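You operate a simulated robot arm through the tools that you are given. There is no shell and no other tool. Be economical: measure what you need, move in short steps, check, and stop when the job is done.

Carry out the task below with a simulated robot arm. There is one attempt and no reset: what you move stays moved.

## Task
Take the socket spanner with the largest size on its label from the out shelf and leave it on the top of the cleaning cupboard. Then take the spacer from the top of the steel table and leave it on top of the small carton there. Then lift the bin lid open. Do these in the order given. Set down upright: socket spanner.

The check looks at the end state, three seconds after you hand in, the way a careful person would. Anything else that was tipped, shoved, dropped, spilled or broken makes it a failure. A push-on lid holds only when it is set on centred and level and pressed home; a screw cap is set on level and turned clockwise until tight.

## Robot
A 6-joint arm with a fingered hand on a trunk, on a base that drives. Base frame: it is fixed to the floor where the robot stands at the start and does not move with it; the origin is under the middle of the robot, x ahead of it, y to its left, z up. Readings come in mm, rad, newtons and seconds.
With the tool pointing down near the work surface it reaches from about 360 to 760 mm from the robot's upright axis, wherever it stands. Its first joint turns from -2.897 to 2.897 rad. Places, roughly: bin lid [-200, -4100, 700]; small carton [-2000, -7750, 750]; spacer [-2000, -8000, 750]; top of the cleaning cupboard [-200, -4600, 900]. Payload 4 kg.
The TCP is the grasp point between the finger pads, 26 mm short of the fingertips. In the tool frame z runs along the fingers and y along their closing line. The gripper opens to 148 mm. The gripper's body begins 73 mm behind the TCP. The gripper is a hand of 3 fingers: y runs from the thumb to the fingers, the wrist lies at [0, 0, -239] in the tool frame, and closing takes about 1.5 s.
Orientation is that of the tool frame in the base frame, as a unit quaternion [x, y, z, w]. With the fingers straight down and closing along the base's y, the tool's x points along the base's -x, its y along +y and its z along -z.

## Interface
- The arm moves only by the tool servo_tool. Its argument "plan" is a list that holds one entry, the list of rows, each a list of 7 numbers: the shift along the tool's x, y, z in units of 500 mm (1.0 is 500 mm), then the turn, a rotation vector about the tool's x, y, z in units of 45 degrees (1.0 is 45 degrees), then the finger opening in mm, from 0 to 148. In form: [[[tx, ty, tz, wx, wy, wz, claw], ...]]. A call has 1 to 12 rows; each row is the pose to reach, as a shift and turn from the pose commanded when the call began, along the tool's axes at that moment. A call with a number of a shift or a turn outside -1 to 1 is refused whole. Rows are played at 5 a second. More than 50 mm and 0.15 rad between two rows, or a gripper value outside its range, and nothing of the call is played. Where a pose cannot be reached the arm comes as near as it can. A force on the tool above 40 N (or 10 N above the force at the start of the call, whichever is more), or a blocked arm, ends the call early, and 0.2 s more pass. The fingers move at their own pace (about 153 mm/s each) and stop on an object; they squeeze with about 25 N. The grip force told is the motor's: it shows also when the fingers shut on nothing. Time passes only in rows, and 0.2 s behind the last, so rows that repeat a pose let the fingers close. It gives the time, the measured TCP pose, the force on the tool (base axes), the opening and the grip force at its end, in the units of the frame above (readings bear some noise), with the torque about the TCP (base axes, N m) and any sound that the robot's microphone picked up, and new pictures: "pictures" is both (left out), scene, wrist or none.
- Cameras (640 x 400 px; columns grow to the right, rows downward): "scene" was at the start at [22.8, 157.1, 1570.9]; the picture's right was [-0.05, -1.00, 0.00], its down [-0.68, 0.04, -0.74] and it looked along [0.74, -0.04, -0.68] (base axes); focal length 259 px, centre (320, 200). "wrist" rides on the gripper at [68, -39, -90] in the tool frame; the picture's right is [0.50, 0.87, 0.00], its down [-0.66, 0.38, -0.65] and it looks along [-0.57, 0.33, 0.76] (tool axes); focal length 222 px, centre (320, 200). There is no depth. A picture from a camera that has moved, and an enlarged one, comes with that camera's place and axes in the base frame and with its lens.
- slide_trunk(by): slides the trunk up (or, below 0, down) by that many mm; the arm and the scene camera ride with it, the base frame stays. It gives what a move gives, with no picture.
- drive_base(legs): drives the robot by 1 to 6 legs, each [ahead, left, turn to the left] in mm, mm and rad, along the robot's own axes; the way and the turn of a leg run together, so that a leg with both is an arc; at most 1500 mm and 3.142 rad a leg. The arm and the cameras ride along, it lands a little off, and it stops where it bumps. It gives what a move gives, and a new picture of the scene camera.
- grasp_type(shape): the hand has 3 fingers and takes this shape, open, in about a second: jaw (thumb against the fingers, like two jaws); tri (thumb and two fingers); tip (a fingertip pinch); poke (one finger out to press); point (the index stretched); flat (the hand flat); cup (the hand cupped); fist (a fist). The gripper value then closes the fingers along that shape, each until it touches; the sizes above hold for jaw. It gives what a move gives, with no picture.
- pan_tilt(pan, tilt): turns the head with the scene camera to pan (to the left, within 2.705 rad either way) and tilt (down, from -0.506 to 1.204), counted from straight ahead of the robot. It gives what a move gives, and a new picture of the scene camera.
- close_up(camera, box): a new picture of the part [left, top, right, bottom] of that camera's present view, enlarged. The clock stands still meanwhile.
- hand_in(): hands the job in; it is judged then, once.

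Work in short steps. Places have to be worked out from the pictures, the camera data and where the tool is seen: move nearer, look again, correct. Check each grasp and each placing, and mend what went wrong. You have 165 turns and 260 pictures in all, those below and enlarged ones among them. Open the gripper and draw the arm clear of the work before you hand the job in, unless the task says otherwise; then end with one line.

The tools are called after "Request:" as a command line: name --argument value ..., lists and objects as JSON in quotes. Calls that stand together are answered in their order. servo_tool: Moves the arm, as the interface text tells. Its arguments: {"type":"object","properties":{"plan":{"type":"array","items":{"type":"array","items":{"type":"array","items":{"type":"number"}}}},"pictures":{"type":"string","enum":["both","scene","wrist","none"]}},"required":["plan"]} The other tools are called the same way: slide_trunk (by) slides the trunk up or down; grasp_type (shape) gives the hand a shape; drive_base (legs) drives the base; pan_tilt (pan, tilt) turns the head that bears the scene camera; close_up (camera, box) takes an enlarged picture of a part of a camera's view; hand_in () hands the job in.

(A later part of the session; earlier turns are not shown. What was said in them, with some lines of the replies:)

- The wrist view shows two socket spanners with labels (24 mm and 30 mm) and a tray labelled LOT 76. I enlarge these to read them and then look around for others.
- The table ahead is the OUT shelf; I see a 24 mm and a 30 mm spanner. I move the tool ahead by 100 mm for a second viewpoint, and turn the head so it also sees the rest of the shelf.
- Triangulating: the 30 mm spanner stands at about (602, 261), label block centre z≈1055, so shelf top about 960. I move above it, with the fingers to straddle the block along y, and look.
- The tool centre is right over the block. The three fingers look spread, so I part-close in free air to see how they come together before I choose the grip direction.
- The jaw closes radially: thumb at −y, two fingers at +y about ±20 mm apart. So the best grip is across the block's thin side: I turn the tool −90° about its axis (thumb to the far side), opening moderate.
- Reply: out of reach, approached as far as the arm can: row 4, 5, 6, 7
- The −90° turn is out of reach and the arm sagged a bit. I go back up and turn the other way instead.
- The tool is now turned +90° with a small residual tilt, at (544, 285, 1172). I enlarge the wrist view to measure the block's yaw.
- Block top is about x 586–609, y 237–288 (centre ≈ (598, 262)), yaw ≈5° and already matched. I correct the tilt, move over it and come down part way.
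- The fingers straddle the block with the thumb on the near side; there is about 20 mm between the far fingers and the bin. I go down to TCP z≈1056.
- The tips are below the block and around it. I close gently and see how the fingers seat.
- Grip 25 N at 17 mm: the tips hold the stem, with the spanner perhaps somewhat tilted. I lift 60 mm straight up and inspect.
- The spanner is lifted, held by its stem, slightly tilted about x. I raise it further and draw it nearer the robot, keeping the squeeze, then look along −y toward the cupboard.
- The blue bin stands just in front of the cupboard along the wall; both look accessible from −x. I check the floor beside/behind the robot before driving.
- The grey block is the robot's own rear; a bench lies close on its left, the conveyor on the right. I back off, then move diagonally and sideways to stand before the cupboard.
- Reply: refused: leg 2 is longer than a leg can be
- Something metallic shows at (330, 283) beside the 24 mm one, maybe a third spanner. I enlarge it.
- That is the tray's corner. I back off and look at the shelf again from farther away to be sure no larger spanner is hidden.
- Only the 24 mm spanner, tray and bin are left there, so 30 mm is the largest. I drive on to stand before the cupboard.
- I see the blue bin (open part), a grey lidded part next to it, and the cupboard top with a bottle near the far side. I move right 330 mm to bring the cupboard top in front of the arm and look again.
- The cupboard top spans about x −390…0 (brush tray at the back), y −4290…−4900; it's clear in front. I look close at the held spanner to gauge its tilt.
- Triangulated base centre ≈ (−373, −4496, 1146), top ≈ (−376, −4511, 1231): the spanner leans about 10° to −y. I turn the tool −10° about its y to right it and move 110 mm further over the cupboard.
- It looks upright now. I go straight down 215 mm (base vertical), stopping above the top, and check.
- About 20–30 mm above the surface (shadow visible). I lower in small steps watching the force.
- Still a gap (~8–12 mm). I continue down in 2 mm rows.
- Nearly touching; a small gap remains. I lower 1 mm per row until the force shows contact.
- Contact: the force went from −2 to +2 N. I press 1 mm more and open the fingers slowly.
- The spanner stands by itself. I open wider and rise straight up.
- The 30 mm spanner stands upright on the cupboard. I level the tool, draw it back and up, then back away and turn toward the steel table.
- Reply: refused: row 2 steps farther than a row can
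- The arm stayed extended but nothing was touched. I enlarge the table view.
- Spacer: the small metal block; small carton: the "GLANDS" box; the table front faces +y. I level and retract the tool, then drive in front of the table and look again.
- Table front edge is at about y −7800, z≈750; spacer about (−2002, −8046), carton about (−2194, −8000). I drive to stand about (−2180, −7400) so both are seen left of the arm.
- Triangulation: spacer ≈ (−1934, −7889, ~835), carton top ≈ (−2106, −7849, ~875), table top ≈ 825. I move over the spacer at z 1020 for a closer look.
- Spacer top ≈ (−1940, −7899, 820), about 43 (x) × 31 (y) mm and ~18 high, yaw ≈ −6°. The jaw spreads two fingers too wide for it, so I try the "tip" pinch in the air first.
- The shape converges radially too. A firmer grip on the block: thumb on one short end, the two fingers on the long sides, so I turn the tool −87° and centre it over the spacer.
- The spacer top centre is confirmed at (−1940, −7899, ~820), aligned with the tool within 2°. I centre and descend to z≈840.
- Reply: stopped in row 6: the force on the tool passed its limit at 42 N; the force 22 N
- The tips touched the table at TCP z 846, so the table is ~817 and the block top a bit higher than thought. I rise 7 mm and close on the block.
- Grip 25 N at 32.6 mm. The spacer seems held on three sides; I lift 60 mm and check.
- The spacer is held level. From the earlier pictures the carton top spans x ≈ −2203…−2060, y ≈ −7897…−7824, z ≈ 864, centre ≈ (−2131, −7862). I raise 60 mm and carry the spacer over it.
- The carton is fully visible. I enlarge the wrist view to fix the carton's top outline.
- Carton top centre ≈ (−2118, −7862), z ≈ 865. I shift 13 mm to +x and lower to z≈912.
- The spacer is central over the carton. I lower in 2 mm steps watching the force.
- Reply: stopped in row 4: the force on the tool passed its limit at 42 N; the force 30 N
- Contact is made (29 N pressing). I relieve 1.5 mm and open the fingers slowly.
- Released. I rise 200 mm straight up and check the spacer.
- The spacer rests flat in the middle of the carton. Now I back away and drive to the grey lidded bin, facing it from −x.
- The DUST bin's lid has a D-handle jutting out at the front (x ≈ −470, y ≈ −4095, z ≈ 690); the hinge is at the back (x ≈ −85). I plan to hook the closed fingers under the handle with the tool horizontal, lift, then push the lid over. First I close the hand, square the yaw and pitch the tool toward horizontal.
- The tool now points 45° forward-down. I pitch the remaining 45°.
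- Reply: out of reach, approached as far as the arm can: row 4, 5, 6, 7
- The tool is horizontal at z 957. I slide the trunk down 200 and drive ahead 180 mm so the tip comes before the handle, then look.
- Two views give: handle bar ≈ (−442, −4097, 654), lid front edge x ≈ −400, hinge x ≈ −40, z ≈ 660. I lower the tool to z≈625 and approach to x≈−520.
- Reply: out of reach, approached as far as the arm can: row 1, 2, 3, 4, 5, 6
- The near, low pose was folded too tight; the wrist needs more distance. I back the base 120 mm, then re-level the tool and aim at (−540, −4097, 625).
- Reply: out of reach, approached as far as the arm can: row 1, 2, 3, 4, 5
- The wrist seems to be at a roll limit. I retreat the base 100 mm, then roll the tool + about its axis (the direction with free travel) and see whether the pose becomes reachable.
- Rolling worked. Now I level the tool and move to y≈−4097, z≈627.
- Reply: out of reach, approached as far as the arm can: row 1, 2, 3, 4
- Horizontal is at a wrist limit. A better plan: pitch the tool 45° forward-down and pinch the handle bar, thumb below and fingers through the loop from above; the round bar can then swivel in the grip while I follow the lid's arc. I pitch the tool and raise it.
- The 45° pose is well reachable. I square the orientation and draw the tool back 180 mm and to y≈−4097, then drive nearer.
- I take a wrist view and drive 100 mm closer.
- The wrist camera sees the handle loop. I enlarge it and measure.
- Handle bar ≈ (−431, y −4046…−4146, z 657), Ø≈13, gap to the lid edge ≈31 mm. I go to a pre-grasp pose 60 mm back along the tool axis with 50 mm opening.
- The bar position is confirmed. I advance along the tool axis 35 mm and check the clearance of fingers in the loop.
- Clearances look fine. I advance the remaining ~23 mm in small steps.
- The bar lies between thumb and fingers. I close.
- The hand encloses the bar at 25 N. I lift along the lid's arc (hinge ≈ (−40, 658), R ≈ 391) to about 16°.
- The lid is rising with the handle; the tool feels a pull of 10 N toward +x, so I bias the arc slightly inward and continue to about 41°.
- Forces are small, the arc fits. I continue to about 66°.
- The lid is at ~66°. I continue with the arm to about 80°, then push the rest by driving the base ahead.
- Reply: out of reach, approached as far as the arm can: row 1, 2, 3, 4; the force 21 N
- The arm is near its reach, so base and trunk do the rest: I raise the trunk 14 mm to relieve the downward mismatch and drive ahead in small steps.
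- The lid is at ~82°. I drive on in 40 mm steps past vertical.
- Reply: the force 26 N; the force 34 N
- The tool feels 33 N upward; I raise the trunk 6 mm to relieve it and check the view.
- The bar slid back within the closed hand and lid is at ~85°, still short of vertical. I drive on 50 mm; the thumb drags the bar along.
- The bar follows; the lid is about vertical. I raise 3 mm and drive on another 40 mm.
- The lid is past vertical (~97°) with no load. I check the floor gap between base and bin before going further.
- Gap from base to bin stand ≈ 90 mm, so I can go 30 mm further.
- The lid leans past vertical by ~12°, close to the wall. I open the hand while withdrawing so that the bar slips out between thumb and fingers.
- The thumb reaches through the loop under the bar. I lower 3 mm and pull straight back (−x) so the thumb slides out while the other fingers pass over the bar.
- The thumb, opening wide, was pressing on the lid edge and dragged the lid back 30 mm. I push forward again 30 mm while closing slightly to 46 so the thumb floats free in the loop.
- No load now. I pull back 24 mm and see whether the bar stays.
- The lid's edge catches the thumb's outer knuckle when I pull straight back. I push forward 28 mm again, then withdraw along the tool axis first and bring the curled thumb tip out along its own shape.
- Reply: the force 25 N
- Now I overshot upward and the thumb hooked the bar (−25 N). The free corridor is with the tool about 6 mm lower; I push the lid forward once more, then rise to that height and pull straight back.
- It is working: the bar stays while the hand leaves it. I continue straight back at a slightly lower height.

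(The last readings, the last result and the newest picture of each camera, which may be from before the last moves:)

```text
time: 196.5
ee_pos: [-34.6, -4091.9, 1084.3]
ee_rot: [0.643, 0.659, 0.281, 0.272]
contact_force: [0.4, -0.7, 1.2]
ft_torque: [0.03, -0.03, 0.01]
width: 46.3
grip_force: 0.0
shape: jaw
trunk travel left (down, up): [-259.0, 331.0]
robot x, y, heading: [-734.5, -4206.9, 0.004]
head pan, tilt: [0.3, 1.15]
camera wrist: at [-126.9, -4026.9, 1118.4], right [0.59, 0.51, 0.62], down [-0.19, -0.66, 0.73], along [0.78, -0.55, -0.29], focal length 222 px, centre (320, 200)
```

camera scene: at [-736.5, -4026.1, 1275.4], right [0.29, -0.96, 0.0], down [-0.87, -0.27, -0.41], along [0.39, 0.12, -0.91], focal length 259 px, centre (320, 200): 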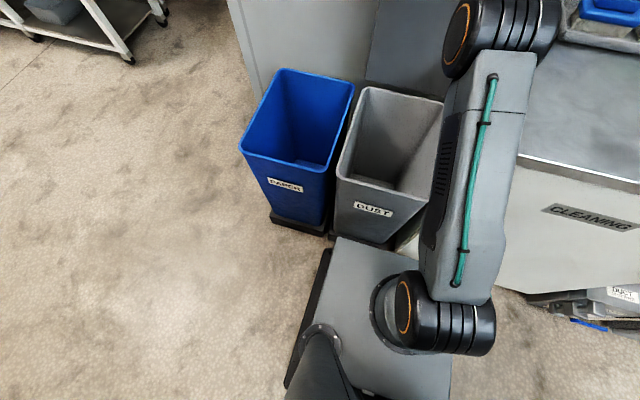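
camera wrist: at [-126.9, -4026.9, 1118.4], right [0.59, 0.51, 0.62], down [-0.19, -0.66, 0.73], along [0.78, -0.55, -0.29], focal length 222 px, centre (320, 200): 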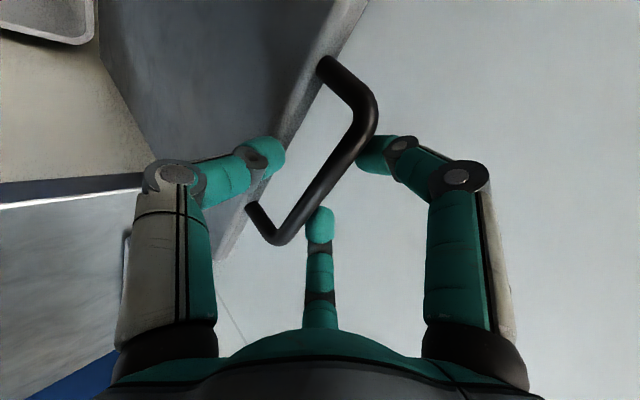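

The thumb is nearly out of the loop. I rise a little so the upper fingertips clear the bar and draw away up and back.

Request:
servo_tool --plan '[[[0, 0.0085, -0.0198, 0, 0, 0, 50], [0, 0.017, -0.0452, 0, 0, 0, 54], [0, 0.003, -0.0877, 0, 0, 0, 54], [0, -0.021, -0.1485, 0, 0, 0, 54], [0, -0.0563, -0.2263, 0, 0, 0, 54], [0, -0.0563, -0.2263, 0, 0, 0, 54]]]' --pictures "wrist"

Request:
pan_tilt --pan 0.15 --tilt 0.6

```text
time: 197.9
ee_pos: [-136.0, -4093.3, 1145.2]
ee_rot: [0.644, 0.658, 0.279, 0.273]
contact_force: [-0.1, -0.6, -0.1]
ft_torque: [0.02, 0.0, -0.04]
width: 53.6
grip_force: 0.1
shape: jaw
trunk travel left (down, up): [-259.0, 331.0]
robot x, y, heading: [-734.1, -4206.4, -0.005]
head pan, tilt: [0.3, 1.15]
camera wrist: at [-227.8, -4029.4, 1178.6], right [0.59, 0.51, 0.62], down [-0.19, -0.66, 0.73], along [0.78, -0.55, -0.29], focal length 222 px, centre (320, 200)
```

wrist: 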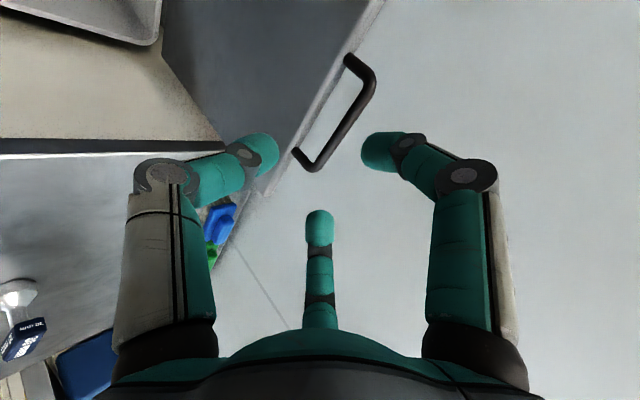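

```text
time: 198.9
ee_pos: [-134.8, -4093.7, 1144.1]
ee_rot: [0.644, 0.658, 0.28, 0.273]
contact_force: [-1.2, -0.1, -0.7]
ft_torque: [0.03, -0.03, -0.02]
width: 53.4
grip_force: 0.0
shape: jaw
trunk travel left (down, up): [-259.0, 331.0]
robot x, y, heading: [-736.4, -4204.0, -0.004]
head pan, tilt: [0.15, 0.6]
camera scene: at [-705.9, -4030.6, 1317.0], right [0.15, -0.99, 0.0], down [-0.56, -0.08, -0.82], along [0.82, 0.12, -0.57], focal length 259 px, centre (320, 200)
```

scene: 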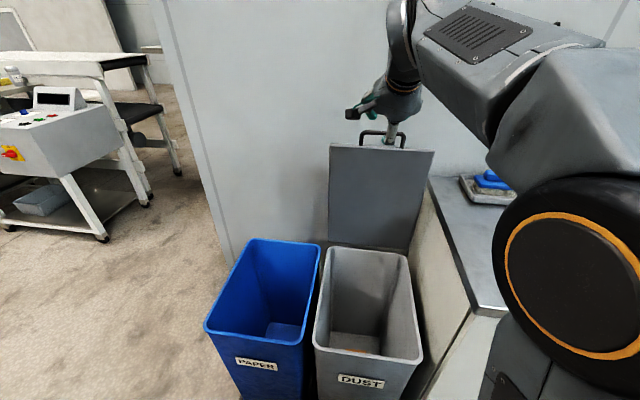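

The hand is clear and the lid stands open past vertical. I drive back 400 mm and check that the lid and the spanner stay.

Request:
drive_base --legs '[[-450, 0, 0]]'

Request:
pan_tilt --pan -0.1 --tilt 0.45

```text
time: 201.7
ee_pos: [-589.2, -4089.4, 1145.2]
ee_rot: [0.64, 0.661, 0.282, 0.271]
contact_force: [0.4, 0.6, -0.3]
ft_torque: [0.0, -0.01, -0.01]
width: 53.8
grip_force: 0.1
shape: jaw
trunk travel left (down, up): [-259.0, 331.0]
robot x, y, heading: [-1186.1, -4204.9, 0.008]
head pan, tilt: [0.15, 0.6]
camera scene: at [-1162.2, -4032.4, 1317.1], right [0.16, -0.99, 0.0], down [-0.56, -0.09, -0.83], along [0.81, 0.13, -0.57], focal length 259 px, centre (320, 200)
```

scene: 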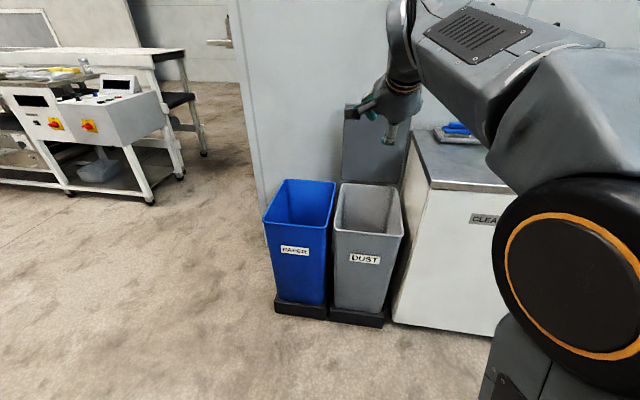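

```text
time: 202.4
ee_pos: [-590.9, -4088.7, 1145.5]
ee_rot: [0.64, 0.661, 0.282, 0.271]
contact_force: [0.1, -0.1, 0.0]
ft_torque: [0.01, -0.01, -0.01]
width: 53.9
grip_force: 0.1
shape: jaw
trunk travel left (down, up): [-259.0, 331.0]
robot x, y, heading: [-1187.9, -4207.6, 0.013]
head pan, tilt: [-0.099, 0.45]
camera scene: at [-1158.1, -4054.6, 1330.6], right [-0.09, -1.0, 0.0], down [-0.43, 0.04, -0.9], along [0.9, -0.08, -0.44], focal length 259 px, centre (320, 200)
```

scene: 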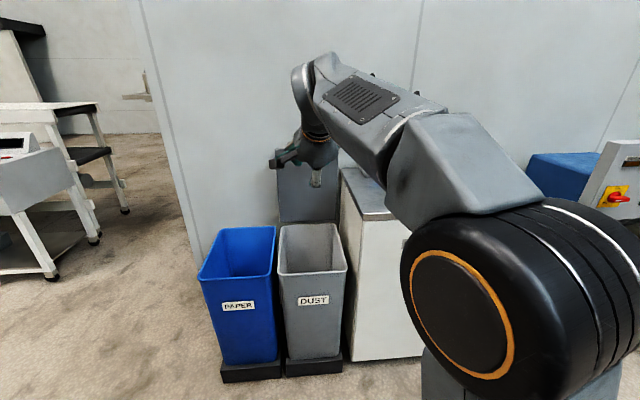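

The lid stays open. One last check of the spanner: I move back and to the side for a clear view.

Request:
drive_base --legs '[[-250, -700, 0]]'

Request:
pan_tilt --pan 0.5 --tilt 0.3

Request:
close_up --camera "scene" --box '[100, 60, 420, 260]'

```text
time: 206.4
ee_pos: [-831.7, -4793.9, 1145.7]
ee_rot: [0.644, 0.658, 0.28, 0.273]
contact_force: [-0.4, -0.3, -0.6]
ft_torque: [0.04, -0.02, -0.01]
width: 53.6
grip_force: 0.1
shape: jaw
trunk travel left (down, up): [-259.0, 331.0]
robot x, y, heading: [-1433.3, -4904.9, -0.007]
head pan, tilt: [-0.099, 0.45]
camera scene: at [-1399.6, -4751.2, 1330.6], right [-0.1, -0.99, 0.0], down [-0.43, 0.04, -0.9], along [0.9, -0.09, -0.44], focal length 259 px, centre (320, 200)
```

scene: 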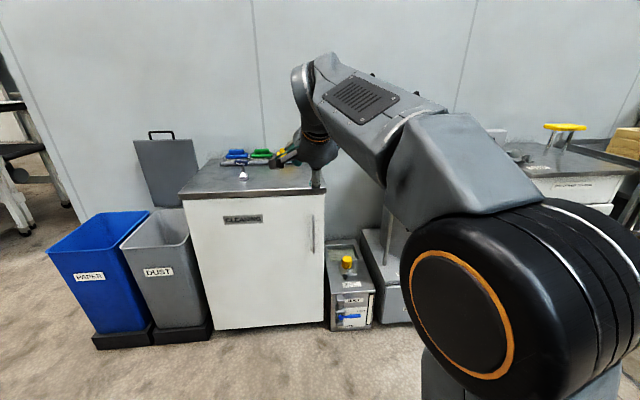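

```text
time: 207.4
ee_pos: [-831.9, -4791.6, 1144.5]
ee_rot: [0.644, 0.658, 0.279, 0.272]
contact_force: [0.3, -0.9, -0.7]
ft_torque: [0.02, 0.0, 0.01]
width: 53.9
grip_force: 0.0
shape: jaw
trunk travel left (down, up): [-259.0, 331.0]
robot x, y, heading: [-1433.8, -4906.1, -0.002]
head pan, tilt: [0.499, 0.3]
camera scene: at [-1409.0, -4697.5, 1344.6], right [0.48, -0.88, 0.0], down [-0.26, -0.14, -0.96], along [0.84, 0.46, -0.3], focal length 259 px, centre (320, 200)
```

scene: 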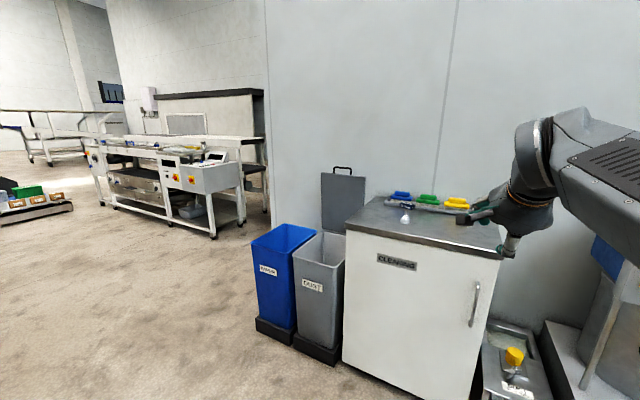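

```text
2.00 times, centred on (260, 160) of scene
camera zoom: at [-1409.0, -4697.5, 1344.6], right [0.48, -0.88, 0.0], down [-0.26, -0.14, -0.96], along [0.84, 0.46, -0.3], focal length 518 px, centre (440, 280)
```

zoom: 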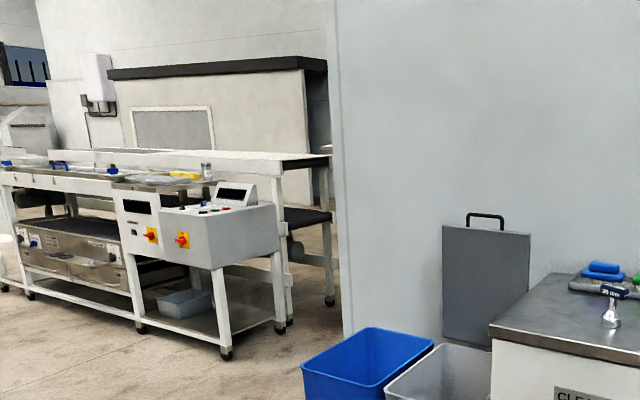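

The spanner stands upright on the cupboard, the spacer is on the carton, the lid is open and the arm is clear with its hand open. I hand in.

Request:
hand_in

```text
The job is handed in.
```

I finished all three jobs in order and handed in; I don't have the result of the check yet. The 30 mm socket spanner, the largest on the out shelf, stands upright on the cleaning cupboard. The spacer lies flat on top of the small carton, and the bin lid is open, leaning just past vertical.
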